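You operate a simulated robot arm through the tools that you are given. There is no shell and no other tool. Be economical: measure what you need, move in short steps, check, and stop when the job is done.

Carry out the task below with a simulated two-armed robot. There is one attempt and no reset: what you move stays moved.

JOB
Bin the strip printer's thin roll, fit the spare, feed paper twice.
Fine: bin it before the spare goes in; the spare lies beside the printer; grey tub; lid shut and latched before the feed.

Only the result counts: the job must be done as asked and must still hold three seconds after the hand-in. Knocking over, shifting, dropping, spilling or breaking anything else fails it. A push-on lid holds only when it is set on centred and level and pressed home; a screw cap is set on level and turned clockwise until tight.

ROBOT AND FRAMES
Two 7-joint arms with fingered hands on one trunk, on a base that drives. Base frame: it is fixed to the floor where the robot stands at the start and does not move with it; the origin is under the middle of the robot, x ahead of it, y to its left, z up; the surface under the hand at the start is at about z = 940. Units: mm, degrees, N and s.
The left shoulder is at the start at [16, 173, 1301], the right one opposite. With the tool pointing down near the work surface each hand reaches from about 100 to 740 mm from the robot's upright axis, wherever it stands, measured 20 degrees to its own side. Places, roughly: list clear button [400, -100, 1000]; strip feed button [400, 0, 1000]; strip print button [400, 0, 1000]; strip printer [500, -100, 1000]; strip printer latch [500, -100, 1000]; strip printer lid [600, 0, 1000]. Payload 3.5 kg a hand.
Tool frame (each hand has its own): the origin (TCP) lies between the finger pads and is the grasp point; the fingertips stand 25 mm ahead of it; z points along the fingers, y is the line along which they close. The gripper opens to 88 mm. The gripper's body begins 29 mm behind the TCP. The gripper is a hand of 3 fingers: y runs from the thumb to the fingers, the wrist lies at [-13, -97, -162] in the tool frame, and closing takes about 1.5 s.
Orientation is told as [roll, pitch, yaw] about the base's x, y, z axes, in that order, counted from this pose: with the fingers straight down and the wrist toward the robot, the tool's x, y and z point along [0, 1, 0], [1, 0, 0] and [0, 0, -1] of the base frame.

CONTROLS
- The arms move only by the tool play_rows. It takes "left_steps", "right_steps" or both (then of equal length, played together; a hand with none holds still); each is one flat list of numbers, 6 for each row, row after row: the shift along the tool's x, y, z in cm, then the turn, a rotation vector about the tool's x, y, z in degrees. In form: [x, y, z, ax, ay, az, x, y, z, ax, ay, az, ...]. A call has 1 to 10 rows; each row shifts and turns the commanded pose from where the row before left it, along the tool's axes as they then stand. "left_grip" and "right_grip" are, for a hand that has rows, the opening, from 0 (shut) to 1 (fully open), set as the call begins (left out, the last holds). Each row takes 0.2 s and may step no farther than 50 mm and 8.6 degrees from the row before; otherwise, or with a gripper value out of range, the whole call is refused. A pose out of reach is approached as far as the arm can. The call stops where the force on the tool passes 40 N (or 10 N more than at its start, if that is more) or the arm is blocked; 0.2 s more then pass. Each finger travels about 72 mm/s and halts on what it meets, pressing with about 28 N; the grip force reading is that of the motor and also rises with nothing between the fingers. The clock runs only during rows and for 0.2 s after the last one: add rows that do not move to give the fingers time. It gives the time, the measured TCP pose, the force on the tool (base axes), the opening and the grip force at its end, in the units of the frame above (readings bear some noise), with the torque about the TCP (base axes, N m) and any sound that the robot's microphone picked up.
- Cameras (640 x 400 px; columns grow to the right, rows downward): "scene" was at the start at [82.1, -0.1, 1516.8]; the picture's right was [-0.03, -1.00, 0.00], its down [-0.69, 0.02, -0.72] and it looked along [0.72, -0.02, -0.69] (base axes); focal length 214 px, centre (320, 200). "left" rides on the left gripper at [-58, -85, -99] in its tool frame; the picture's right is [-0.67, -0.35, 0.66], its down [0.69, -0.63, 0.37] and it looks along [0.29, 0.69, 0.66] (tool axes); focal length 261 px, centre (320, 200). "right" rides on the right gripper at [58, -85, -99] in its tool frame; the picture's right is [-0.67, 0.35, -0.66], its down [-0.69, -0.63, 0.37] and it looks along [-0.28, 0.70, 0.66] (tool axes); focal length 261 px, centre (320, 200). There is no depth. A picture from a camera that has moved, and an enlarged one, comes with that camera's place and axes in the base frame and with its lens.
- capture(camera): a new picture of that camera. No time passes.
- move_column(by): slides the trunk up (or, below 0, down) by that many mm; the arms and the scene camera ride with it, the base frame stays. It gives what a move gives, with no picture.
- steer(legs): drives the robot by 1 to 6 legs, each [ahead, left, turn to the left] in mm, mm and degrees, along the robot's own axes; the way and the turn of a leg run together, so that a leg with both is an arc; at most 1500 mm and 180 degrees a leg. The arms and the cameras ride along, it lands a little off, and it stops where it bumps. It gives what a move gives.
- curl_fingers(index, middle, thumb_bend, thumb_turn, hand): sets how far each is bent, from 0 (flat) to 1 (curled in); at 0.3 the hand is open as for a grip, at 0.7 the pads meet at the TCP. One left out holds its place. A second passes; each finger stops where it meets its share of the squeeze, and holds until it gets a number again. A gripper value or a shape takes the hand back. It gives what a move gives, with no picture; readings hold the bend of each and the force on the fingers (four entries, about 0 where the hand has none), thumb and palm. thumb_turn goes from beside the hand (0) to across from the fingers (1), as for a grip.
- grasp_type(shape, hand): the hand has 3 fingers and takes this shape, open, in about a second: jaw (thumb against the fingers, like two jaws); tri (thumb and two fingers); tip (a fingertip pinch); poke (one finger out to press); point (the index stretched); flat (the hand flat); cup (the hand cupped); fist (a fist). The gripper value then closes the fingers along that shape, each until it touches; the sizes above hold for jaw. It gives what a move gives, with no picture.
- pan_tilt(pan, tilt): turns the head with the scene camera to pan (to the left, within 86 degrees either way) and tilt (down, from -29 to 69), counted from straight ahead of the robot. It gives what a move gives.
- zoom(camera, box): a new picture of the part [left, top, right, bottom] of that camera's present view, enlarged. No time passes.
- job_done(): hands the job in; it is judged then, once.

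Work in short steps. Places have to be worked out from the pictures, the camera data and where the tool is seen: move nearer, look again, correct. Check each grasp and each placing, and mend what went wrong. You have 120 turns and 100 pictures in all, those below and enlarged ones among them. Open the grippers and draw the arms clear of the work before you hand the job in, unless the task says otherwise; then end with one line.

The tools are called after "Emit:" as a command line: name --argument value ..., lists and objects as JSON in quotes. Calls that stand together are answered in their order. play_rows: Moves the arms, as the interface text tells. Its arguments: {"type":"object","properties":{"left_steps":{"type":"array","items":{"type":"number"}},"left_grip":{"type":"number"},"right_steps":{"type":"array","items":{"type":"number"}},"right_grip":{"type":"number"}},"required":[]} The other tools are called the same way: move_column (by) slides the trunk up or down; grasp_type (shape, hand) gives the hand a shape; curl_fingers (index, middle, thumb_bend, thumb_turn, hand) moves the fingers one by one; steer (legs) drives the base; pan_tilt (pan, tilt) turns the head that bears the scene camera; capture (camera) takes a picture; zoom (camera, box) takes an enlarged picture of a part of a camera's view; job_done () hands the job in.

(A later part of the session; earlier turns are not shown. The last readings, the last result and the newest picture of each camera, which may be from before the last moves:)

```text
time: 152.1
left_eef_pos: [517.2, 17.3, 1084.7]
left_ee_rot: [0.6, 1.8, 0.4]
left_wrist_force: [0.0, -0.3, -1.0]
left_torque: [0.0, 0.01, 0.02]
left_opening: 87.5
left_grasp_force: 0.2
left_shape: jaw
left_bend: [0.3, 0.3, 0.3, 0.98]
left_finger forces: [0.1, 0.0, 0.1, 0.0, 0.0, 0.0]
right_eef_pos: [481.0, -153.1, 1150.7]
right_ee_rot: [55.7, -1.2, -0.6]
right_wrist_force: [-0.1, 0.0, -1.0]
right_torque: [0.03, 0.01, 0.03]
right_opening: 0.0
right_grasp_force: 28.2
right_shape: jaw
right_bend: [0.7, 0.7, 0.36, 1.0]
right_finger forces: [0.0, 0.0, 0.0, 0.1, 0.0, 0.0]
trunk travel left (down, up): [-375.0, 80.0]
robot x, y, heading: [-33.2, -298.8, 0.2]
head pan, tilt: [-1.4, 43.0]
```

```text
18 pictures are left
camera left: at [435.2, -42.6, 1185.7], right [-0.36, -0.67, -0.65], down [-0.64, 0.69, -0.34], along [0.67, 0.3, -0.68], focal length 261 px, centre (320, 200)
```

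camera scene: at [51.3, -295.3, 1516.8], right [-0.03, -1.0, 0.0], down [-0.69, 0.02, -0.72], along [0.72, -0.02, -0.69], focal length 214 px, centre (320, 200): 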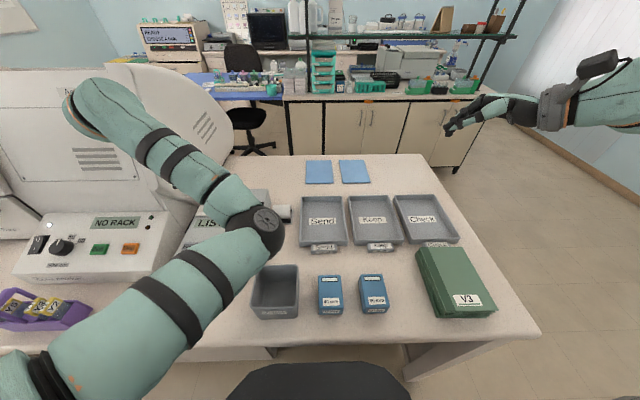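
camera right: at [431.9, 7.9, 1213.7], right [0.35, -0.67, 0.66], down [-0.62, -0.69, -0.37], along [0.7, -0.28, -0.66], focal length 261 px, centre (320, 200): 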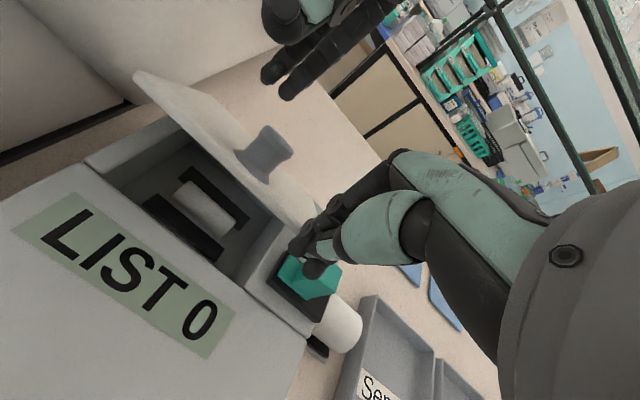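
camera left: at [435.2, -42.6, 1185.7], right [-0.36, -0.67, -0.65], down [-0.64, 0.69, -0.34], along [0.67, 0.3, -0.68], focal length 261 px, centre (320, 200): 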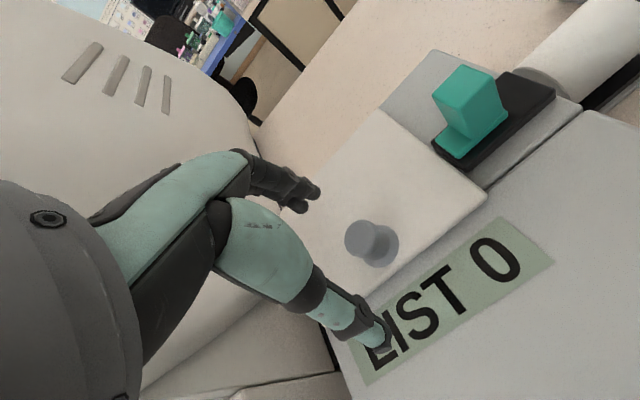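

Lower and align the left to the knob and close.

Emit:
play_rows --left_steps '[-0.6, 0.3, 1.1, 0, 0, 0, -0.6, 0.2, 1.1, 0, 0, 0, 0, 0, 0, 0, 0, 0]'

Emit:
play_rows --left_steps '[0, 0, 0, 0, 0, 0, 0, 0, 0, 0, 0, 0, 0, 0, 0, 0, 0, 0, 0, 0, 0, 0, 0, 0, 0, 0, 0, 0, 0, 0, 0, 0, 0, 0, 0, 0, 0, 0, 0, 0, 0, 0]' --left_grip 0.0

```text
time: 153.1
left_eef_pos: [523.3, 20.0, 1068.8]
left_ee_rot: [1.5, 1.0, 1.6]
left_wrist_force: [0.2, 0.9, 0.3]
left_torque: [-0.01, 0.0, 0.0]
left_opening: 87.9
left_grasp_force: 0.1
left_shape: jaw
left_bend: [0.3, 0.3, 0.3, 0.98]
left_finger forces: [0.0, 0.0, 0.1, 0.0, 0.0, 0.0]
right_eef_pos: [480.4, -154.9, 1150.8]
right_ee_rot: [55.9, -1.3, -0.5]
right_wrist_force: [-0.5, -0.5, -0.3]
right_torque: [0.0, 0.0, -0.01]
right_opening: 0.0
right_grasp_force: 27.7
right_shape: jaw
right_bend: [0.7, 0.7, 0.36, 1.0]
right_finger forces: [0.1, 0.0, 0.0, 0.1, 0.0, 0.0]
trunk travel left (down, up): [-375.0, 80.0]
robot x, y, heading: [-27.6, -296.8, -0.0]
head pan, tilt: [-1.4, 43.0]
stopped in row 3 (left hand): the arm was blocked; the commanded pose is now the measured one
```

```text
time: 154.7
left_eef_pos: [524.1, 21.6, 1068.0]
left_ee_rot: [1.3, 1.1, 1.7]
left_wrist_force: [6.3, 4.3, -0.2]
left_torque: [0.03, -0.11, 0.07]
left_opening: 0.1
left_grasp_force: 28.0
left_shape: jaw
left_bend: [0.72, 0.7, 0.76, 1.0]
left_finger forces: [0.0, 0.1, 0.0, 0.0, 0.0, 0.1]
right_eef_pos: [482.9, -154.7, 1150.8]
right_ee_rot: [55.8, -1.1, -0.6]
right_wrist_force: [-0.6, 0.2, 0.0]
right_torque: [-0.01, -0.01, -0.04]
right_opening: 0.0
right_grasp_force: 28.2
right_shape: jaw
right_bend: [0.7, 0.7, 0.36, 1.0]
right_finger forces: [0.0, 0.0, 0.0, 0.1, 0.0, 0.0]
trunk travel left (down, up): [-375.0, 80.0]
robot x, y, heading: [-28.6, -294.4, 0.0]
head pan, tilt: [-1.4, 43.0]
```

Missed to the left by ~15 mm (elbow stop). I'll open, shift the base 16 mm right, lower 5 mm, and close.

Emit:
play_rows --left_steps '[0, 0, 0, 0, 0, 0, 0, 0, 0, 0, 0, 0, 0, 0, 0, 0, 0, 0, 0, 0, 0, 0, 0, 0, 0, 0, 0, 0, 0, 0, 0, 0, 0, 0, 0, 0]' --left_grip 1.0

Emit:
steer --legs '[[0, -18, 0]]'

Emit:
play_rows --left_steps '[0, 0, 0.6, 0, 0, 0, 0, 0, 0, 0, 0, 0]'

Emit:
play_rows --left_steps '[0, 0, 0, 0, 0, 0, 0, 0, 0, 0, 0, 0, 0, 0, 0, 0, 0, 0, 0, 0, 0, 0, 0, 0, 0, 0, 0, 0, 0, 0, 0, 0, 0, 0, 0, 0, 0, 0, 0, 0, 0, 0]' --left_grip 0.0

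```text
time: 156.1
left_eef_pos: [523.2, 20.3, 1068.2]
left_ee_rot: [1.3, 1.0, 1.6]
left_wrist_force: [-0.8, 0.5, -0.3]
left_torque: [-0.01, 0.0, -0.01]
left_opening: 87.3
left_grasp_force: 0.1
left_shape: jaw
left_bend: [0.3, 0.3, 0.3, 0.98]
left_finger forces: [0.0, 0.1, 0.1, 0.1, 0.0, 0.1]
right_eef_pos: [480.5, -155.0, 1150.5]
right_ee_rot: [55.9, -1.2, -0.6]
right_wrist_force: [0.0, 0.5, 0.2]
right_torque: [-0.03, 0.02, 0.01]
right_opening: 0.0
right_grasp_force: 27.8
right_shape: jaw
right_bend: [0.7, 0.7, 0.36, 1.0]
right_finger forces: [0.0, 0.0, 0.0, 0.1, 0.1, 0.1]
trunk travel left (down, up): [-375.0, 80.0]
robot x, y, heading: [-30.6, -297.4, 0.1]
head pan, tilt: [-1.4, 43.0]
```

```text
time: 156.8
left_eef_pos: [523.1, 6.7, 1066.9]
left_ee_rot: [1.1, 1.1, 1.8]
left_wrist_force: [0.1, -0.1, 0.5]
left_torque: [-0.02, -0.01, -0.01]
left_opening: 87.8
left_grasp_force: 0.1
left_shape: jaw
left_bend: [0.3, 0.3, 0.3, 0.98]
left_finger forces: [0.0, 0.0, 0.0, 0.0, 0.0, 0.1]
right_eef_pos: [481.1, -167.2, 1150.3]
right_ee_rot: [55.6, -1.2, -0.5]
right_wrist_force: [0.3, 0.6, -0.6]
right_torque: [-0.03, -0.02, -0.04]
right_opening: 0.0
right_grasp_force: 28.3
right_shape: jaw
right_bend: [0.7, 0.7, 0.36, 1.0]
right_finger forces: [0.1, 0.0, 0.0, 0.0, 0.0, 0.0]
trunk travel left (down, up): [-375.0, 80.0]
robot x, y, heading: [-32.2, -315.2, -0.0]
head pan, tilt: [-1.4, 43.0]
```

```text
time: 157.4
left_eef_pos: [522.2, 5.5, 1062.0]
left_ee_rot: [1.3, 1.1, 1.7]
left_wrist_force: [0.1, 0.4, -0.5]
left_torque: [0.0, 0.03, -0.02]
left_opening: 87.5
left_grasp_force: 0.1
left_shape: jaw
left_bend: [0.3, 0.3, 0.3, 0.98]
left_finger forces: [0.0, 0.1, 0.1, 0.1, 0.0, 0.1]
right_eef_pos: [480.9, -169.4, 1150.9]
right_ee_rot: [55.7, -1.2, -0.6]
right_wrist_force: [-1.0, 0.4, -0.2]
right_torque: [0.0, -0.02, 0.04]
right_opening: 0.1
right_grasp_force: 28.4
right_shape: jaw
right_bend: [0.7, 0.7, 0.36, 1.0]
right_finger forces: [0.0, 0.1, 0.0, 0.1, 0.0, 0.0]
trunk travel left (down, up): [-375.0, 80.0]
robot x, y, heading: [-31.6, -313.3, 0.0]
head pan, tilt: [-1.4, 43.0]
```

```text
time: 159.0
left_eef_pos: [522.5, 4.6, 1062.3]
left_ee_rot: [1.4, 1.2, 1.8]
left_wrist_force: [-0.3, -0.2, 0.4]
left_torque: [-0.02, 0.0, -0.03]
left_opening: 14.9
left_grasp_force: 27.8
left_shape: jaw
left_bend: [0.73, 0.62, 0.75, 1.0]
left_finger forces: [15.4, 9.3, 0.0, 0.1, 25.0, 0.0]
right_eef_pos: [480.5, -172.4, 1150.6]
right_ee_rot: [55.8, -1.2, -0.5]
right_wrist_force: [-0.1, 0.2, 0.2]
right_torque: [0.0, 0.0, 0.0]
right_opening: 0.1
right_grasp_force: 28.5
right_shape: jaw
right_bend: [0.7, 0.7, 0.36, 1.0]
right_finger forces: [0.0, 0.0, 0.1, 0.0, 0.1, 0.0]
trunk travel left (down, up): [-375.0, 80.0]
robot x, y, heading: [-29.5, -312.3, 0.0]
head pan, tilt: [-1.4, 43.0]
```

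Gripped. Lift 32°, then bring the right hand in front of the lid edge.

Emit:
play_rows --left_steps '[0, 0.65, -1.44, 8, 0, 0, 0, 0.65, -1.44, 8, 0, 0, 0, 0.65, -1.44, 8, 0, 0, 0, 0.65, -1.44, 8, 0, 0]'

Emit:
play_rows --right_steps '[0.24, 0.1, 3.6, 0, 0, 0, 0.24, 0.1, 3.6, 0, 0, 0, 0.24, 0.1, 3.6, 0, 0, 0, 0.24, 0.1, 3.6, 0, 0, 0, 0, 0, 0, 0, 0, 0]'

Emit:
capture --camera "right"

```text
time: 160.0
left_eef_pos: [560.6, 3.4, 1112.6]
left_ee_rot: [1.5, 33.2, 2.7]
left_wrist_force: [-1.4, 3.3, 0.7]
left_torque: [0.08, 0.11, -0.03]
left_opening: 14.5
left_grasp_force: 28.3
left_shape: jaw
left_bend: [0.73, 0.62, 0.75, 1.0]
left_finger forces: [15.2, 10.7, 0.0, 0.1, 27.2, 0.0]
right_eef_pos: [480.1, -170.9, 1151.3]
right_ee_rot: [55.8, -1.2, -0.5]
right_wrist_force: [0.8, -0.1, 0.2]
right_torque: [-0.02, 0.04, 0.02]
right_opening: 0.0
right_grasp_force: 27.7
right_shape: jaw
right_bend: [0.7, 0.7, 0.36, 1.0]
right_finger forces: [0.0, 0.0, 0.0, 0.0, 0.0, 0.0]
trunk travel left (down, up): [-375.0, 80.0]
robot x, y, heading: [-28.1, -310.0, 0.1]
head pan, tilt: [-1.4, 43.0]
```

```text
time: 161.2
left_eef_pos: [559.9, 4.2, 1111.7]
left_ee_rot: [1.5, 33.2, 2.6]
left_wrist_force: [-2.3, 3.5, 1.6]
left_torque: [0.09, 0.05, -0.03]
left_opening: 14.6
left_grasp_force: 28.3
left_shape: jaw
left_bend: [0.73, 0.62, 0.75, 1.0]
left_finger forces: [15.2, 10.8, 0.0, 0.0, 27.1, 0.1]
right_eef_pos: [509.0, -88.3, 1077.0]
right_ee_rot: [55.6, -1.2, -0.6]
right_wrist_force: [-0.9, 0.3, 0.4]
right_torque: [0.02, 0.02, 0.01]
right_opening: 0.1
right_grasp_force: 28.0
right_shape: jaw
right_bend: [0.7, 0.7, 0.73, 1.0]
right_finger forces: [0.1, 0.0, 0.0, 0.0, 0.1, 0.0]
right hand out of reach, approached as far as the arm can: row 1, 2, 3
trunk travel left (down, up): [-375.0, 80.0]
robot x, y, heading: [-29.3, -316.2, 0.2]
head pan, tilt: [-1.4, 43.0]
```

```text
17 pictures are left
camera right: at [420.5, -137.1, 1181.4], right [0.34, -0.92, -0.18], down [-0.61, -0.08, -0.78], along [0.71, 0.38, -0.59], focal length 261 px, centre (320, 200)
```

right: 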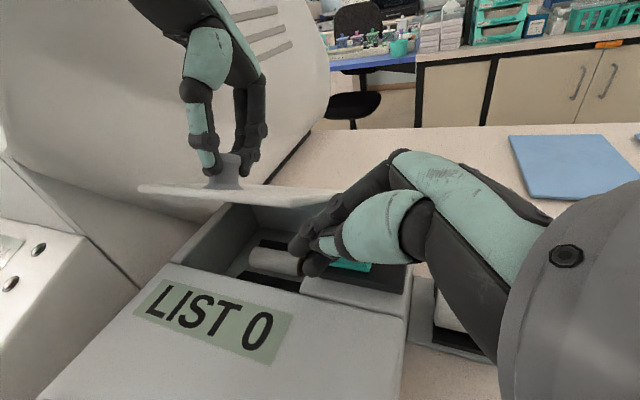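

The right fingers are beside the lid's right-front corner. I'll slide them left under/in front of the edge.

Emit:
play_rows --right_steps '[0.8, -1.2, 1.7, 0, 0, 0, 0.8, -0.5, 1.7, 0, 0, 0, 0, 0, 0, 0, 0, 0]'

Emit:
capture --camera "right"

```text
time: 162.0
left_eef_pos: [561.0, 3.4, 1111.7]
left_ee_rot: [1.7, 33.0, 2.6]
left_wrist_force: [-1.4, 3.5, 0.7]
left_torque: [0.05, 0.07, -0.01]
left_opening: 14.3
left_grasp_force: 28.4
left_shape: jaw
left_bend: [0.73, 0.62, 0.75, 1.0]
left_finger forces: [15.0, 11.3, 0.0, 0.1, 26.7, 0.0]
right_eef_pos: [504.6, -68.9, 1075.1]
right_ee_rot: [55.7, -1.1, -0.5]
right_wrist_force: [0.3, -0.6, -0.1]
right_torque: [0.03, -0.02, 0.01]
right_opening: 0.0
right_grasp_force: 28.3
right_shape: jaw
right_bend: [0.7, 0.7, 0.73, 1.0]
right_finger forces: [0.0, 0.0, 0.0, 0.0, 0.1, 0.0]
right hand out of reach, approached as far as the arm can: row 1
trunk travel left (down, up): [-375.0, 80.0]
robot x, y, heading: [-30.8, -315.2, -0.2]
head pan, tilt: [-1.4, 43.0]
```

```text
16 pictures are left
camera right: at [416.2, -118.5, 1179.0], right [0.34, -0.92, -0.18], down [-0.62, -0.08, -0.78], along [0.71, 0.38, -0.59], focal length 261 px, centre (320, 200)
```

right: 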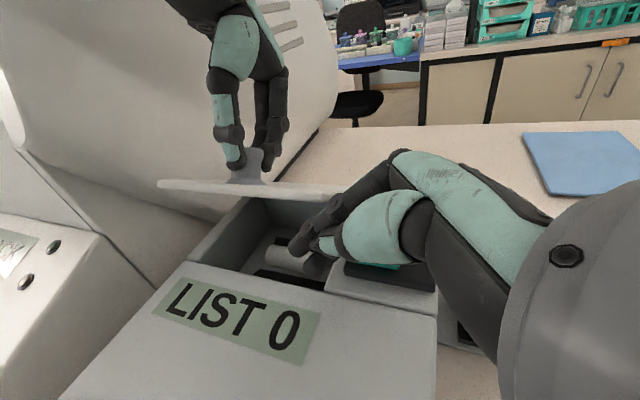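

Tips are under the lid corner. I'll go 15 mm further left, then raise/forward until contact.

Emit:
play_rows --right_steps '[0.9, 0, 1.3, 0, 0, 0, 0.9, 0.5, -0.5, 0, 0, 0, 0.9, 0.6, -0.5, 0, 0, 0, 0.9, 0.6, -0.5, 0, 0, 0]'

Emit:
capture --camera "right"

```text
time: 163.0
left_eef_pos: [564.1, -0.8, 1116.9]
left_ee_rot: [1.7, 32.5, 2.7]
left_wrist_force: [9.9, 1.4, 9.6]
left_torque: [0.09, -0.09, 0.01]
left_opening: 16.9
left_grasp_force: 27.8
left_shape: jaw
left_bend: [0.73, 0.59, 0.78, 1.0]
left_finger forces: [15.9, 16.1, 0.0, 0.0, 23.1, 0.0]
right_eef_pos: [518.0, -57.0, 1098.2]
right_ee_rot: [55.6, -0.7, -0.9]
right_wrist_force: [-8.9, -14.3, -9.2]
right_torque: [0.02, 0.14, -0.35]
right_opening: 0.2
right_grasp_force: 27.6
right_shape: jaw
right_bend: [0.7, 0.7, 0.75, 1.0]
right_finger forces: [0.0, 24.4, 0.1, 0.0, 0.0, 0.1]
trunk travel left (down, up): [-375.0, 80.0]
robot x, y, heading: [-28.1, -312.2, -0.0]
head pan, tilt: [-1.4, 43.0]
stopped in row 4 (left hand): the force on the tool passed its limit at 46 N (the readings are from after the stop); the commanded pose is now the measured one
```

```text
15 pictures are left
camera right: at [430.3, -105.6, 1201.3], right [0.34, -0.92, -0.18], down [-0.62, -0.08, -0.78], along [0.71, 0.37, -0.6], focal length 261 px, centre (320, 200)
```

right: 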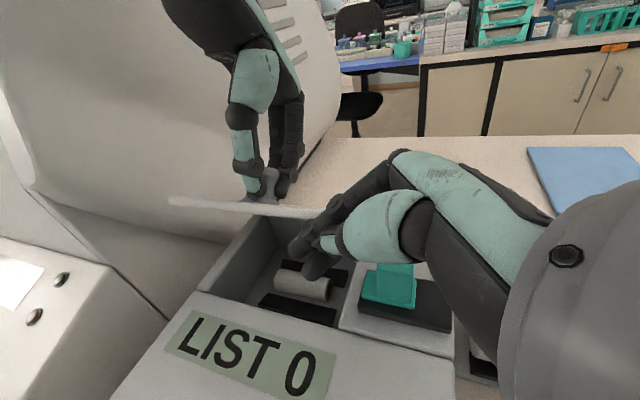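

The right hand now carries the lid. I'll open the left, lift it off upward, and unpitch.

Emit:
play_rows --left_steps '[0, 0, 0, 0, 0, 0, 0, 0, 0, 0, 0, 0, 0, 0, 0, 0, 0, 0, 0, 0, 0, 0, 0, 0, 0, 0, 0, 0, 0, 0, 0, -1.3, -1.9, 0, 0, 0, 0, -1.3, -1.9, 0, 0, 0, 0, -1.3, -1.9, -4, 0, 0, 0, -1.3, -1.9, -4, 0, 0]' --left_grip 1.0

Emit:
capture --camera "right"

```text
time: 165.0
left_eef_pos: [557.3, -0.9, 1206.7]
left_ee_rot: [1.5, 24.6, 2.4]
left_wrist_force: [-0.1, 0.7, 0.0]
left_torque: [0.04, -0.01, -0.02]
left_opening: 87.4
left_grasp_force: 0.1
left_shape: jaw
left_bend: [0.3, 0.3, 0.3, 0.98]
left_finger forces: [0.1, 0.0, 0.1, 0.0, 0.1, 0.0]
right_eef_pos: [516.6, -54.7, 1098.8]
right_ee_rot: [55.5, -0.9, -0.7]
right_wrist_force: [0.5, -0.5, 0.6]
right_torque: [0.01, 0.03, -0.02]
right_opening: 0.1
right_grasp_force: 28.3
right_shape: jaw
right_bend: [0.7, 0.7, 0.75, 1.0]
right_finger forces: [0.1, 0.3, 0.1, 0.0, 0.1, 0.0]
trunk travel left (down, up): [-375.0, 80.0]
robot x, y, heading: [-31.7, -312.4, 0.2]
head pan, tilt: [-1.4, 43.0]
```

```text
14 pictures are left
camera right: at [429.5, -103.0, 1202.2], right [0.34, -0.92, -0.18], down [-0.62, -0.08, -0.78], along [0.71, 0.37, -0.6], focal length 261 px, centre (320, 200)
```

right: 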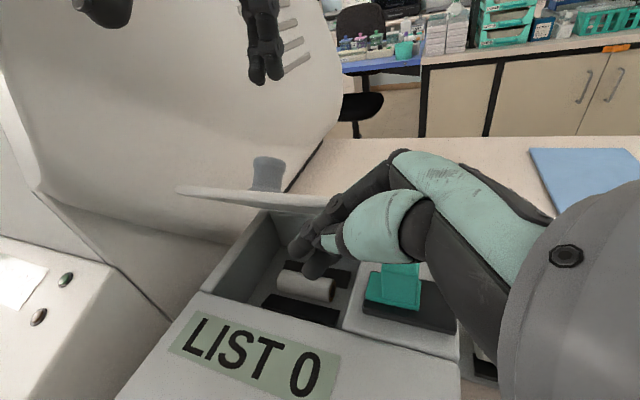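

The lid rests lightly on the right hand. I'll push it back in +x while retracting the left.

Emit:
play_rows --right_steps '[0.5, 1.5, -0.34, 0, 0, 0, 0.5, 2.0, -0.34, 0, 0, 0, 0.5, 2.0, -0.34, 0, 0, 0, 0.3, 1.8, -0.2, 0, 0, 0]' --left_steps '[0, -2.7, 0, -8, 0, 0, 0, -2.7, 0, -8, 0, 0, 0, -2.7, 0, -8, 0, 0, 0, 0, 0, 0, 0, 0]'

Emit:
capture --camera "right"

```text
time: 166.0
left_eef_pos: [480.6, -4.1, 1229.3]
left_ee_rot: [1.3, 0.7, 1.7]
left_wrist_force: [-0.2, -0.1, 0.6]
left_torque: [0.02, 0.01, -0.01]
left_opening: 87.6
left_grasp_force: 0.2
left_shape: jaw
left_bend: [0.3, 0.3, 0.3, 0.98]
left_finger forces: [0.1, 0.0, 0.0, 0.1, 0.0, 0.0]
right_eef_pos: [574.2, -68.3, 1130.1]
right_ee_rot: [55.6, -0.9, -0.7]
right_wrist_force: [0.5, 0.0, 0.7]
right_torque: [0.02, -0.03, 0.02]
right_opening: 0.2
right_grasp_force: 28.1
right_shape: jaw
right_bend: [0.7, 0.7, 0.75, 1.0]
right_finger forces: [0.0, 0.1, 0.0, 0.0, 0.0, 0.1]
right hand out of reach, approached as far as the arm can: row 3, 4
trunk travel left (down, up): [-375.0, 80.0]
robot x, y, heading: [-31.2, -312.3, -0.1]
head pan, tilt: [-1.4, 43.0]
```

```text
13 pictures are left
camera right: at [486.1, -116.8, 1233.5], right [0.34, -0.92, -0.18], down [-0.62, -0.08, -0.78], along [0.71, 0.37, -0.6], focal length 261 px, centre (320, 200)
```

right: 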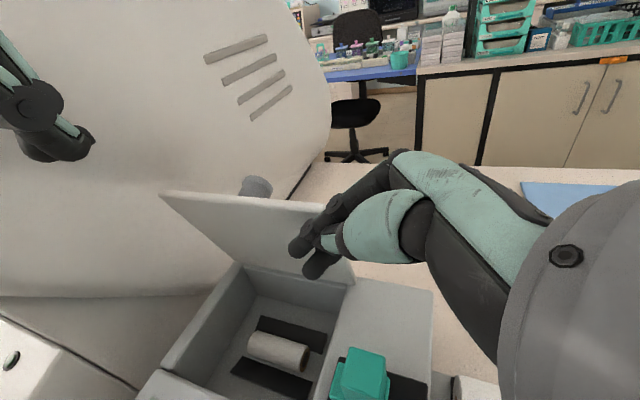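

Lid is about 60° open and holding. The right arm is at its reach, so I'll push on by driving the base 35 mm ahead and 40 mm left.

Emit:
steer --legs '[[35, 40, 0]]'

Emit:
capture --camera "right"

```text
time: 166.9
left_eef_pos: [511.3, 28.9, 1234.3]
left_ee_rot: [1.6, 0.4, 1.7]
left_wrist_force: [-0.8, -0.1, 0.4]
left_torque: [0.05, -0.01, -0.03]
left_opening: 87.9
left_grasp_force: 0.0
left_shape: jaw
left_bend: [0.3, 0.3, 0.3, 0.98]
left_finger forces: [0.0, 0.1, 0.1, 0.1, 0.0, 0.0]
right_eef_pos: [604.7, -33.9, 1133.2]
right_ee_rot: [55.9, -1.2, -0.8]
right_wrist_force: [-0.3, 1.1, 0.1]
right_torque: [0.0, -0.02, -0.03]
right_opening: 0.2
right_grasp_force: 28.4
right_shape: jaw
right_bend: [0.7, 0.7, 0.75, 1.0]
right_finger forces: [0.0, 0.0, 0.1, 0.1, 0.0, 0.1]
trunk travel left (down, up): [-375.0, 80.0]
robot x, y, heading: [3.8, -273.0, -0.0]
head pan, tilt: [-1.4, 43.0]
```

```text
12 pictures are left
camera right: at [515.8, -82.7, 1236.9], right [0.34, -0.92, -0.18], down [-0.61, -0.07, -0.79], along [0.71, 0.38, -0.59], focal length 261 px, centre (320, 200)
```

right: 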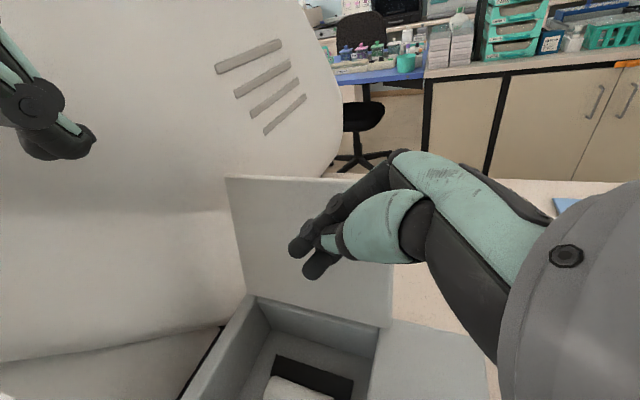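

Lid is about 90° open without force. I'll nudge it 15 mm further, then draw the right hand back and out to the right, and lift the left arm higher so it's out of the way.

Emit:
play_rows --right_steps '[0, 0.8, 0, 0, 0, 0, 0, 0.8, 0, 0, 0, 0, 0.5, -3, -0.5, 0, 0, 0, 1.5, -3.5, -1.5, 0, 0, 0, 1.5, -3, -1.5, 0, 0, 0, -1.5, 0, -4, 0, -8, 0, -2, 0, -4, 0, -8, 0, -2.5, 0, -3, 0, -8, 0, -3, 0, -2, 0, -8, 0]' --left_steps '[0, 0, -3, 0, 0, 0, 0, -0.5, -3, 0, 0, 0, 0, -0.5, -3, 0, 0, 0, 0, -0.5, -3, 0, 0, 0, 0, -0.5, -2, 0, 0, 0, 0, 0, 0, 0, 0, 0, 0, 0, 0, 0, 0, 0, 0, 0, 0, 0, 0, 0, 0, 0, 0, 0, 0, 0]'

Emit:
play_rows --right_steps '[0, 0, 0, 0, -8, 0, 0, 0, 0, 0, -8, 0, 0, 0, 0, 0, -8, 0, 0, 0, 0, 0, 0, 0, 0, 0, 0, 0, 0, 0]' --right_grip 0.6

Emit:
capture --camera "right"

```text
time: 168.9
left_eef_pos: [498.1, 31.0, 1369.1]
left_ee_rot: [1.4, 0.8, 1.7]
left_wrist_force: [-0.8, 0.5, 0.1]
left_torque: [-0.03, -0.01, 0.01]
left_opening: 87.8
left_grasp_force: 0.1
left_shape: jaw
left_bend: [0.3, 0.3, 0.3, 0.98]
left_finger forces: [0.0, 0.0, 0.1, 0.0, 0.1, 0.0]
right_eef_pos: [573.6, -151.0, 1198.6]
right_ee_rot: [23.5, -0.9, -0.8]
right_wrist_force: [-0.8, -0.3, -0.2]
right_torque: [-0.01, -0.01, -0.01]
right_opening: 0.0
right_grasp_force: 27.9
right_shape: jaw
right_bend: [0.7, 0.7, 0.76, 1.0]
right_finger forces: [0.0, 0.1, 0.0, 0.1, 0.0, 0.1]
right hand out of reach, approached as far as the arm can: row 1, 2, 3, 4, 5
trunk travel left (down, up): [-375.0, 80.0]
robot x, y, heading: [1.1, -275.4, -0.1]
head pan, tilt: [-1.4, 43.0]
```

```text
time: 170.1
left_eef_pos: [499.1, 30.8, 1369.9]
left_ee_rot: [1.4, 0.6, 1.7]
left_wrist_force: [0.0, -1.2, 0.6]
left_torque: [0.0, 0.0, -0.03]
left_opening: 87.9
left_grasp_force: 0.1
left_shape: jaw
left_bend: [0.3, 0.3, 0.3, 0.98]
left_finger forces: [0.1, 0.1, 0.1, 0.1, 0.1, 0.1]
right_eef_pos: [574.4, -150.9, 1197.8]
right_ee_rot: [-0.6, -0.9, -0.8]
right_wrist_force: [-0.8, -1.0, -1.0]
right_torque: [0.0, 0.02, 0.04]
right_opening: 52.5
right_grasp_force: 0.1
right_shape: jaw
right_bend: [0.29, 0.41, 0.65, 1.0]
right_finger forces: [0.0, 0.1, 0.1, 0.0, 0.1, 0.0]
trunk travel left (down, up): [-375.0, 80.0]
robot x, y, heading: [2.9, -272.3, 0.1]
head pan, tilt: [-1.4, 43.0]
```

```text
11 pictures are left
camera right: at [487.8, -91.1, 1297.3], right [0.33, -0.67, 0.67], down [-0.63, -0.68, -0.37], along [0.7, -0.3, -0.65], focal length 261 px, centre (320, 200)
```

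right: 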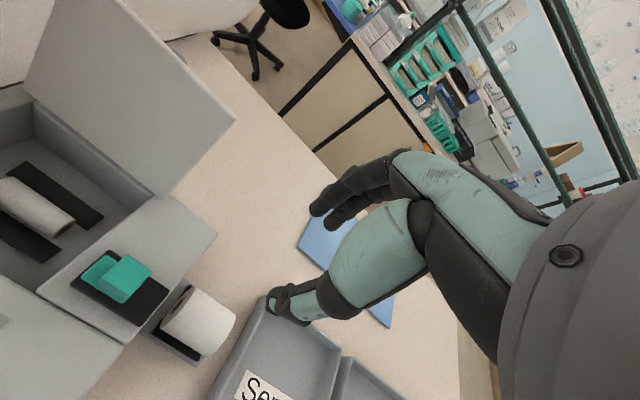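

The lid stays up by itself. Thin roll is at about [564, 4, 970], spare at about [561, −178, 975]. The right arm needs the base further left, so I'll back up 65 mm then shift left 205 mm (left hand ends in front of the panel as at the start).

Emit:
steer --legs '[[-68, 0, 0], [0, 205, 0]]'

Emit:
capture --camera "right"

```text
time: 172.3
left_eef_pos: [431.7, 230.3, 1369.8]
left_ee_rot: [1.6, 0.7, 1.7]
left_wrist_force: [0.0, 0.1, 0.0]
left_torque: [0.02, 0.01, -0.01]
left_opening: 87.7
left_grasp_force: 0.1
left_shape: jaw
left_bend: [0.3, 0.3, 0.3, 0.98]
left_finger forces: [0.0, 0.1, 0.0, 0.0, 0.0, 0.0]
right_eef_pos: [507.7, 50.1, 1197.8]
right_ee_rot: [-0.3, -0.8, -0.7]
right_wrist_force: [1.1, 0.2, -0.5]
right_torque: [0.05, 0.02, 0.01]
right_opening: 52.4
right_grasp_force: 0.0
right_shape: jaw
right_bend: [0.29, 0.41, 0.65, 1.0]
right_finger forces: [0.0, 0.0, 0.0, 0.1, 0.1, 0.0]
trunk travel left (down, up): [-375.0, 80.0]
robot x, y, heading: [-59.9, -74.3, 0.0]
head pan, tilt: [-1.4, 43.0]
```

```text
10 pictures are left
camera right: at [421.8, 108.6, 1297.3], right [0.33, -0.67, 0.66], down [-0.63, -0.68, -0.37], along [0.7, -0.3, -0.65], focal length 261 px, centre (320, 200)
```

right: 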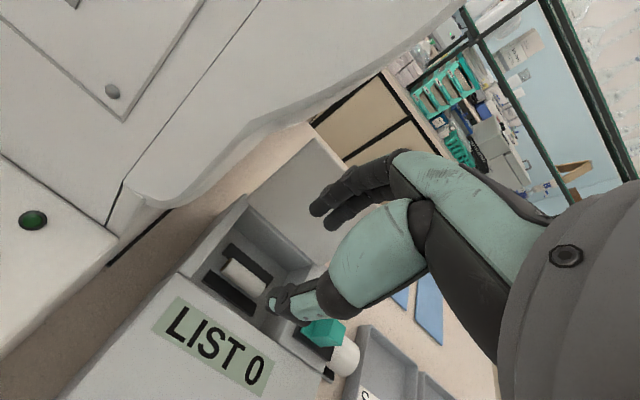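

Roll confirmed at [564, 4]. I'll move over it and descend with the hand part-open.

Emit:
play_rows --right_steps '[-1.5, 1.9, 1.5, 0, 0, 0, -1.5, 1.9, 1.5, 0, 0, 0, -1.5, 1.8, 1.5, 0, 0, 0, 0, 0, 4, 0, 0, 0, 0, 0, 4, 0, 0, 0, 0, 0, 4, 0, 0, 0, 0, 0, 1.5, 0, 0, 0, 0, 0, 1.5, 0, 0, 0, 0, 0, 1.5, 0, 0, 0]'

Emit:
play_rows --right_steps '[0, 0, 0, 0, 0, 0, 0, 0, 0, 0, 0, 0, 0, 0, 0, 0, 0, 0, 0, 0, 0, 0, 0, 0, 0, 0, 0, 0, 0, 0, 0, 0, 0, 0, 0, 0]' --right_grip 0.0

Emit:
capture --camera "right"

```text
time: 174.3
left_eef_pos: [425.8, 235.2, 1371.9]
left_ee_rot: [1.3, 0.3, 1.7]
left_wrist_force: [0.1, 0.3, 0.4]
left_torque: [0.0, -0.01, 0.0]
left_opening: 87.5
left_grasp_force: 0.0
left_shape: jaw
left_bend: [0.3, 0.3, 0.3, 0.98]
left_finger forces: [0.0, 0.0, 0.0, 0.0, 0.1, 0.0]
right_eef_pos: [554.6, -6.3, 989.8]
right_ee_rot: [-0.4, -1.6, -0.7]
right_wrist_force: [12.4, 3.9, 25.8]
right_torque: [0.25, -0.29, 0.02]
right_opening: 49.9
right_grasp_force: 0.0
right_shape: jaw
right_bend: [0.74, 0.41, 0.65, 1.0]
right_finger forces: [21.7, 0.0, 0.0, 0.1, 13.9, 0.0]
right hand out of reach, approached as far as the arm can: row 7, 8, 9
trunk travel left (down, up): [-375.0, 80.0]
robot x, y, heading: [-65.8, -71.2, -0.3]
head pan, tilt: [-1.4, 43.0]
```

```text
time: 174.8
left_eef_pos: [428.0, 234.5, 1369.7]
left_ee_rot: [1.4, 0.7, 1.7]
left_wrist_force: [0.1, -0.1, -0.6]
left_torque: [-0.01, 0.01, 0.01]
left_opening: 87.6
left_grasp_force: 0.0
left_shape: jaw
left_bend: [0.3, 0.3, 0.3, 0.98]
left_finger forces: [0.0, 0.1, 0.1, 0.0, 0.0, 0.1]
right_eef_pos: [556.8, -5.8, 989.4]
right_ee_rot: [-0.3, -1.5, -0.6]
right_wrist_force: [-2.4, 1.1, 19.1]
right_torque: [0.16, -0.57, 0.07]
right_opening: 32.2
right_grasp_force: 0.1
right_shape: jaw
right_bend: [0.75, 0.7, 0.67, 1.0]
right_finger forces: [19.3, 0.9, 0.1, 0.0, 0.6, 0.0]
trunk travel left (down, up): [-375.0, 80.0]
robot x, y, heading: [-62.9, -68.8, -0.0]
head pan, tilt: [-1.4, 43.0]
stopped in row 2 (right hand): the force on the tool passed its limit at 41 N (the readings are from after the stop); the commanded pose is now the measured one
```

```text
9 pictures are left
camera right: at [469.1, 53.0, 1088.2], right [0.32, -0.67, 0.67], down [-0.63, -0.68, -0.38], along [0.71, -0.3, -0.64], focal length 261 px, centre (320, 200)
```

right: 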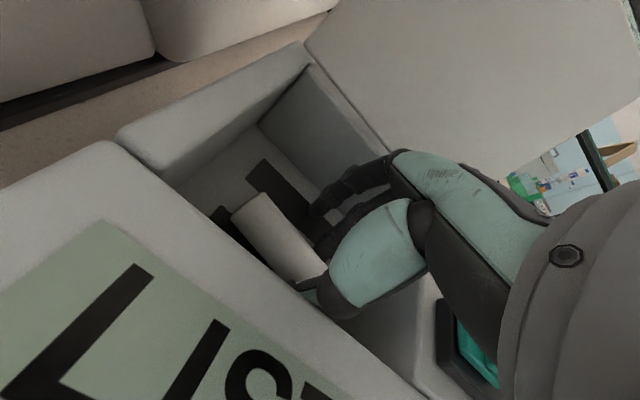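

The fingers are about 12 mm too far right over the roll, and one tip rests on it. I'll raise, reopen, shift the base 15 mm left, and come down again.

Emit:
play_rows --right_steps '[0, 0, -2, 0, 0, 0, 0, 0, -2, 0, 0, 0, 0, 0, 0, 0, 0, 0, 0, 0, 0, 0, 0, 0, 0, 0, 0, 0, 0, 0]' --right_grip 0.75

Emit:
steer --legs '[[0, 15, 0]]'

Emit:
play_rows --right_steps '[0, 0, 1.5, 0, 0, 0, 0, 0, 1.5, 0, 0, 0, 0, 0, 1.2, 0, 0, 0]'

```text
time: 176.0
left_eef_pos: [431.1, 234.0, 1369.2]
left_ee_rot: [1.4, 0.7, 1.7]
left_wrist_force: [-1.6, -0.2, 1.1]
left_torque: [-0.01, -0.03, -0.01]
left_opening: 87.5
left_grasp_force: 0.0
left_shape: jaw
left_bend: [0.3, 0.3, 0.3, 0.98]
left_finger forces: [0.0, 0.0, 0.1, 0.1, 0.1, 0.0]
right_eef_pos: [554.9, -5.7, 1027.0]
right_ee_rot: [-0.4, -1.2, -0.8]
right_wrist_force: [1.8, -0.3, -0.5]
right_torque: [0.0, -0.01, 0.01]
right_opening: 65.5
right_grasp_force: 0.1
right_shape: jaw
right_bend: [0.27, 0.36, 0.55, 0.99]
right_finger forces: [0.2, 0.0, 0.0, 0.0, 1.1, 0.0]
trunk travel left (down, up): [-375.0, 80.0]
robot x, y, heading: [-62.9, -68.2, 0.1]
head pan, tilt: [-1.4, 43.0]
```

```text
time: 176.8
left_eef_pos: [430.9, 244.8, 1370.7]
left_ee_rot: [1.6, 0.7, 1.7]
left_wrist_force: [-0.1, -1.1, -0.3]
left_torque: [0.03, 0.01, -0.01]
left_opening: 87.7
left_grasp_force: 0.1
left_shape: jaw
left_bend: [0.3, 0.3, 0.3, 0.98]
left_finger forces: [0.1, 0.0, 0.0, 0.0, 0.0, 0.0]
right_eef_pos: [555.1, 5.3, 1026.2]
right_ee_rot: [-0.2, -1.3, -0.7]
right_wrist_force: [0.6, -0.2, 1.1]
right_torque: [0.02, 0.0, -0.03]
right_opening: 65.4
right_grasp_force: 0.0
right_shape: jaw
right_bend: [0.27, 0.36, 0.55, 0.99]
right_finger forces: [0.0, 0.0, 0.0, 0.0, 0.8, 0.0]
trunk travel left (down, up): [-375.0, 80.0]
robot x, y, heading: [-64.9, -52.8, -0.1]
head pan, tilt: [-1.4, 43.0]
```

```text
time: 177.6
left_eef_pos: [429.7, 249.3, 1370.6]
left_ee_rot: [1.4, 0.7, 1.6]
left_wrist_force: [0.3, 1.0, 0.0]
left_torque: [0.0, 0.01, -0.02]
left_opening: 87.2
left_grasp_force: 0.0
left_shape: jaw
left_bend: [0.3, 0.3, 0.3, 0.98]
left_finger forces: [0.1, 0.0, 0.0, 0.1, 0.0, 0.0]
right_eef_pos: [556.5, 8.0, 987.0]
right_ee_rot: [-0.4, -1.3, -0.9]
right_wrist_force: [5.9, -1.5, 8.8]
right_torque: [-0.01, 0.18, 0.01]
right_opening: 65.9
right_grasp_force: 0.0
right_shape: jaw
right_bend: [0.26, 0.34, 0.56, 1.0]
right_finger forces: [1.0, 1.2, 0.0, 0.0, 10.0, 0.0]
trunk travel left (down, up): [-375.0, 80.0]
robot x, y, heading: [-63.6, -54.9, -0.2]
head pan, tilt: [-1.4, 43.0]
```

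Now I close on the roll.

Emit:
play_rows --right_steps '[0, 0, -0.2, 0, 0, 0, 0, 0, 0, 0, 0, 0, 0, 0, 0, 0, 0, 0, 0, 0, 0, 0, 0, 0, 0, 0, 0, 0, 0, 0, 0, 0, 0, 0, 0, 0]' --right_grip 0.0

Emit:
play_rows --right_steps '[0, 0, -2, 0, 0, 0, 0, 0, -4, 0, 0, 0, 0, 0, -4, 0, 0, 0, 0, 0, -4, 0, 0, 0, 0, 0, -3, 0, 0, 0]'

Emit:
capture --camera "right"

```text
time: 179.0
left_eef_pos: [428.9, 249.3, 1370.7]
left_ee_rot: [1.4, 0.6, 1.8]
left_wrist_force: [-0.1, 0.2, 0.5]
left_torque: [0.01, 0.0, 0.0]
left_opening: 87.4
left_grasp_force: 0.1
left_shape: jaw
left_bend: [0.3, 0.3, 0.3, 0.98]
left_finger forces: [0.0, 0.0, 0.0, 0.1, 0.0, 0.0]
right_eef_pos: [555.2, 7.8, 989.8]
right_ee_rot: [-0.4, -1.5, -0.8]
right_wrist_force: [12.5, 1.1, 30.7]
right_torque: [-0.04, -0.37, -0.12]
right_opening: 46.5
right_grasp_force: 27.7
right_shape: jaw
right_bend: [0.29, 0.38, 0.75, 1.0]
right_finger forces: [21.4, 26.2, 0.1, 0.0, 54.6, 0.1]
trunk travel left (down, up): [-375.0, 80.0]
robot x, y, heading: [-62.7, -56.5, 0.1]
head pan, tilt: [-1.4, 43.0]
```

```text
time: 180.2
left_eef_pos: [428.8, 249.6, 1369.9]
left_ee_rot: [1.5, 0.6, 1.7]
left_wrist_force: [-0.5, 0.1, 0.2]
left_torque: [0.0, -0.01, -0.02]
left_opening: 87.8
left_grasp_force: 0.1
left_shape: jaw
left_bend: [0.3, 0.3, 0.3, 0.98]
left_finger forces: [0.1, 0.0, 0.0, 0.1, 0.0, 0.0]
right_eef_pos: [550.7, 10.9, 1157.0]
right_ee_rot: [-0.3, -1.3, -0.8]
right_wrist_force: [-0.7, 0.4, -0.6]
right_torque: [-0.03, 0.01, 0.0]
right_opening: 31.0
right_grasp_force: 28.1
right_shape: jaw
right_bend: [0.75, 0.49, 0.8, 1.0]
right_finger forces: [9.3, 2.5, 0.0, 0.0, 11.4, 0.0]
trunk travel left (down, up): [-375.0, 80.0]
robot x, y, heading: [-63.3, -55.7, 0.1]
head pan, tilt: [-1.4, 43.0]
```

```text
8 pictures are left
camera right: at [463.8, 68.7, 1256.1], right [0.32, -0.67, 0.67], down [-0.63, -0.68, -0.37], along [0.71, -0.3, -0.64], focal length 261 px, centre (320, 200)
```

right: 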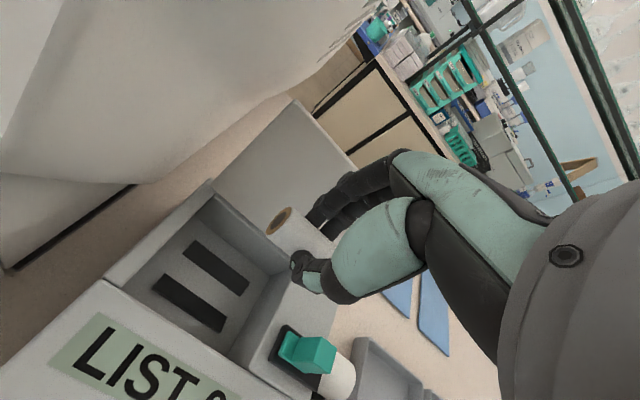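

The thin roll is in hand. The tub is centred near [289, −197] with its rim at about z 1010. I'll carry the roll over it.

Emit:
play_rows --right_steps '[-2.6, -3.26, 0, 0, 0, 0, -2.6, -3.26, 0, 0, 0, 0, -2.6, -3.26, 0, 0, 0, 0, -2.6, -3.26, 0, 0, 0, 0, -2.6, -3.26, 0, 0, 0, 0, -2.6, -3.26, 0, 0, 0, 0, -2.6, -3.26, 0, 0, 0, 0, -2.6, -3.26, 0, 0, 0, 0, 0, 0, 4, 0, 0, 0, 0, 0, 0, 0, 0, 0]'

Emit:
capture --camera "scene"

```text
time: 182.4
left_eef_pos: [431.2, 246.8, 1369.7]
left_ee_rot: [1.5, 0.7, 1.7]
left_wrist_force: [0.5, -0.5, 0.8]
left_torque: [0.05, 0.02, 0.0]
left_opening: 87.6
left_grasp_force: 0.1
left_shape: jaw
left_bend: [0.3, 0.3, 0.3, 0.98]
left_finger forces: [0.0, 0.1, 0.0, 0.0, 0.1, 0.0]
right_eef_pos: [291.3, -195.8, 1111.5]
right_ee_rot: [-0.3, -1.2, -0.8]
right_wrist_force: [0.0, 0.1, 0.2]
right_torque: [0.0, 0.03, 0.02]
right_opening: 30.6
right_grasp_force: 27.8
right_shape: jaw
right_bend: [0.75, 0.5, 0.8, 1.0]
right_finger forces: [9.0, 2.3, 0.0, 0.0, 11.1, 0.1]
trunk travel left (down, up): [-375.0, 80.0]
robot x, y, heading: [-61.9, -56.2, -0.1]
head pan, tilt: [-1.4, 43.0]
```

```text
7 pictures are left
camera scene: at [21.0, -57.8, 1516.6], right [-0.03, -1.0, 0.0], down [-0.7, 0.02, -0.72], along [0.72, -0.02, -0.7], focal length 214 px, centre (320, 200)
```

scene: 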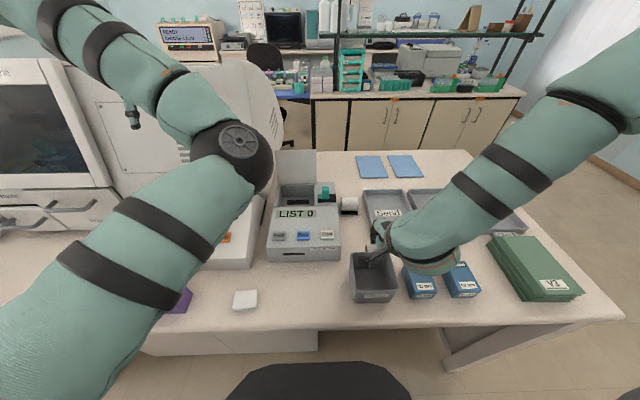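

Aligning slightly back (x −12 mm), lowering, and releasing with a limited opening.

Emit:
play_rows --right_steps '[0, -1.2, 4, 0, 0, 0, 0, 0, 4, 0, 0, 0, 0, 0, 1, 0, 0, 0, 0, 0, 0, 0, 0, 0]'

Emit:
play_rows --right_steps '[0, 0, 0, 0, 0, 0, 0, 0, 0, 0, 0, 0, 0, 0, 0, 0, 0, 0, 0, 0, 0, 0, 0, 0, 0, 0, -2, 0, 0, 0, 0, 0, -4, 0, 0, 0, 0, 0, -4, 0, 0, 0, 0, 0, -4, 0, 0, 0]' --right_grip 0.55

Emit:
zoom --camera "scene" --box '[260, 140, 420, 320]'

```text
time: 183.4
left_eef_pos: [431.2, 250.4, 1369.4]
left_ee_rot: [1.4, 0.7, 1.7]
left_wrist_force: [0.5, 0.3, 0.1]
left_torque: [-0.01, 0.04, -0.01]
left_opening: 87.4
left_grasp_force: 0.1
left_shape: jaw
left_bend: [0.3, 0.3, 0.3, 0.98]
left_finger forces: [0.0, 0.1, 0.0, 0.1, 0.0, 0.0]
right_eef_pos: [284.7, -194.2, 1082.9]
right_ee_rot: [-0.5, -1.1, -0.8]
right_wrist_force: [0.0, -0.5, -0.1]
right_torque: [0.01, 0.0, -0.02]
right_opening: 30.5
right_grasp_force: 27.5
right_shape: jaw
right_bend: [0.75, 0.5, 0.8, 1.0]
right_finger forces: [9.1, 2.3, 0.0, 0.0, 11.0, 0.0]
right hand out of reach, approached as far as the arm can: row 1, 2, 3
trunk travel left (down, up): [-375.0, 80.0]
robot x, y, heading: [-61.4, -54.6, 0.0]
head pan, tilt: [-1.4, 43.0]
```

```text
time: 185.2
left_eef_pos: [430.5, 246.6, 1370.6]
left_ee_rot: [1.5, 0.8, 1.7]
left_wrist_force: [-0.7, 0.2, -0.4]
left_torque: [0.01, 0.02, -0.03]
left_opening: 87.5
left_grasp_force: 0.0
left_shape: jaw
left_bend: [0.3, 0.3, 0.3, 0.98]
left_finger forces: [0.0, 0.0, 0.1, 0.1, 0.0, 0.0]
right_eef_pos: [284.7, -195.6, 1223.7]
right_ee_rot: [-0.3, -1.2, -0.8]
right_wrist_force: [0.0, -0.2, -0.9]
right_torque: [-0.01, 0.0, -0.02]
right_opening: 48.2
right_grasp_force: 0.0
right_shape: jaw
right_bend: [0.74, 0.42, 0.67, 1.0]
right_finger forces: [0.0, 0.0, 0.0, 0.1, 0.0, 0.1]
right hand out of reach, approached as far as the arm can: row 6
trunk travel left (down, up): [-375.0, 80.0]
robot x, y, heading: [-63.0, -59.7, -0.2]
head pan, tilt: [-1.4, 43.0]
```

```text
2.22 times, centred on (340, 230) of scene
camera zoom: at [19.4, -58.5, 1516.7], right [-0.03, -1.0, 0.0], down [-0.69, 0.02, -0.72], along [0.72, -0.02, -0.69], focal length 477 px, centre (276, 133)
```

zoom: 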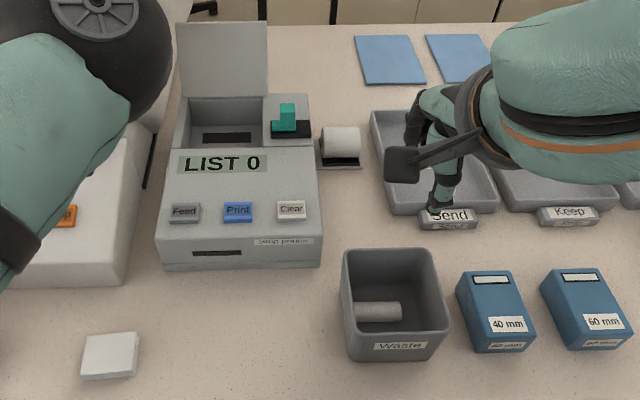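

The thin roll lies in the Waste tub. Now the spare, at about [560, −179]: I'll move over it.

Emit:
play_rows --right_steps '[0.3, 4.6, 0, 0, 0, 0, 0.3, 4.6, 0, 0, 0, 0, 0.3, 4.6, 0, 0, 0, 0, 0.3, 4.6, 0, 0, 0, 0, 0.3, 4.6, 0, 0, 0, 0, 0.2, 4.5, 0, 0, 0, 0, 0, 0, 4.5, 0, 0, 0, 0, 0, 4.5, 0, 0, 0, 0, 0, 3, 0, 0, 0, 0, 0, 0, 0, 0, 0]' --right_grip 0.95

Emit:
capture --camera "right"

```text
time: 187.4
left_eef_pos: [429.3, 249.4, 1369.3]
left_ee_rot: [1.4, 0.7, 1.7]
left_wrist_force: [-0.2, 0.0, 0.9]
left_torque: [-0.03, 0.04, 0.0]
left_opening: 87.8
left_grasp_force: 0.1
left_shape: jaw
left_bend: [0.3, 0.3, 0.3, 0.98]
left_finger forces: [0.1, 0.0, 0.0, 0.1, 0.0, 0.1]
right_eef_pos: [563.8, -180.5, 1108.8]
right_ee_rot: [-0.5, -1.3, -0.9]
right_wrist_force: [0.2, -0.5, 0.6]
right_torque: [0.0, -0.03, 0.02]
right_opening: 83.5
right_grasp_force: 0.0
right_shape: jaw
right_bend: [0.32, 0.31, 0.31, 0.98]
right_finger forces: [0.0, 0.0, 0.0, 0.0, 0.0, 0.0]
trunk travel left (down, up): [-375.0, 80.0]
robot x, y, heading: [-59.3, -54.6, -0.1]
head pan, tilt: [-1.4, 43.0]
```

```text
5 pictures are left
camera right: at [475.9, -121.8, 1207.9], right [0.33, -0.67, 0.67], down [-0.63, -0.68, -0.37], along [0.7, -0.3, -0.64], focal length 261 px, centre (320, 200)
```

right: 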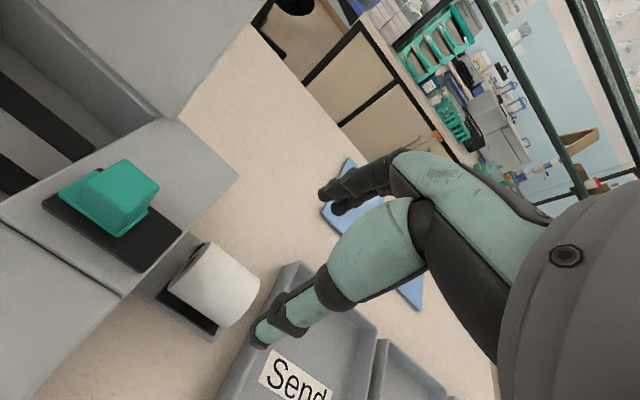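

Aligned ([560, −180]). I'll descend and close, then check the opening.

Emit:
play_rows --right_steps '[0, -0.3, 4, 0, 0, 0, 0, 0, 4, 0, 0, 0, 0, 0, 2, 0, 0, 0, 0, 0, 2, 0, 0, 0, 0, 0, 0, 0, 0, 0]'

Emit:
play_rows --right_steps '[0, 0, 0, 0, 0, 0, 0, 0, 0, 0, 0, 0, 0, 0, 0, 0, 0, 0, 0, 0, 0, 0, 0, 0, 0, 0, 0, 0, 0, 0, 0, 0, 0, 0, 0, 0]' --right_grip 0.0

Emit:
play_rows --right_steps '[0, 0, -2, 0, 0, 0, 0, 0, -4, 0, 0, 0, 0, 0, -4, 0, 0, 0, 0, 0, -4, 0, 0, 0, 0, 0, -4, 0, 0, 0]'

```text
time: 188.6
left_eef_pos: [429.9, 249.0, 1369.7]
left_ee_rot: [1.4, 0.6, 1.9]
left_wrist_force: [-0.3, -0.4, -0.7]
left_torque: [0.02, 0.02, 0.03]
left_opening: 87.5
left_grasp_force: 0.0
left_shape: jaw
left_bend: [0.3, 0.3, 0.3, 0.98]
left_finger forces: [0.1, 0.0, 0.0, 0.1, 0.0, 0.1]
right_eef_pos: [562.8, -181.7, 988.2]
right_ee_rot: [-0.3, -1.2, -0.8]
right_wrist_force: [0.8, 0.1, 0.1]
right_torque: [-0.02, 0.01, 0.05]
right_opening: 83.7
right_grasp_force: 0.0
right_shape: jaw
right_bend: [0.32, 0.31, 0.31, 0.98]
right_finger forces: [0.1, 0.0, 0.1, 0.0, 0.1, 0.0]
trunk travel left (down, up): [-375.0, 80.0]
robot x, y, heading: [-62.3, -52.7, -0.1]
head pan, tilt: [-1.4, 43.0]
```

```text
time: 190.0
left_eef_pos: [431.2, 249.4, 1370.2]
left_ee_rot: [1.4, 0.7, 1.6]
left_wrist_force: [0.5, -0.7, -0.3]
left_torque: [0.02, 0.0, 0.01]
left_opening: 87.8
left_grasp_force: 0.1
left_shape: jaw
left_bend: [0.3, 0.3, 0.3, 0.98]
left_finger forces: [0.0, 0.0, 0.0, 0.0, 0.0, 0.0]
right_eef_pos: [563.7, -180.9, 987.7]
right_ee_rot: [-0.5, -1.2, -0.8]
right_wrist_force: [0.3, 0.1, -0.4]
right_torque: [-0.02, 0.0, 0.01]
right_opening: 43.5
right_grasp_force: 27.2
right_shape: jaw
right_bend: [0.74, 0.45, 0.69, 1.0]
right_finger forces: [16.4, 8.9, 0.0, 0.0, 25.4, 0.0]
trunk travel left (down, up): [-375.0, 80.0]
robot x, y, heading: [-65.1, -58.9, -0.1]
head pan, tilt: [-1.4, 43.0]
```

```text
time: 191.2
left_eef_pos: [429.1, 248.7, 1370.4]
left_ee_rot: [1.4, 0.7, 1.7]
left_wrist_force: [0.1, 0.3, -0.1]
left_torque: [0.0, 0.02, 0.0]
left_opening: 87.7
left_grasp_force: 0.2
left_shape: jaw
left_bend: [0.3, 0.3, 0.3, 0.98]
left_finger forces: [0.1, 0.0, 0.0, 0.0, 0.0, 0.0]
right_eef_pos: [557.3, -180.0, 1168.8]
right_ee_rot: [-0.3, -1.2, -0.7]
right_wrist_force: [-0.2, 0.2, -0.9]
right_torque: [0.0, 0.04, -0.01]
right_opening: 43.5
right_grasp_force: 27.9
right_shape: jaw
right_bend: [0.74, 0.45, 0.69, 1.0]
right_finger forces: [16.3, 9.0, 0.0, 0.0, 25.4, 0.0]
trunk travel left (down, up): [-375.0, 80.0]
robot x, y, heading: [-63.8, -55.9, -0.0]
head pan, tilt: [-1.4, 43.0]
```

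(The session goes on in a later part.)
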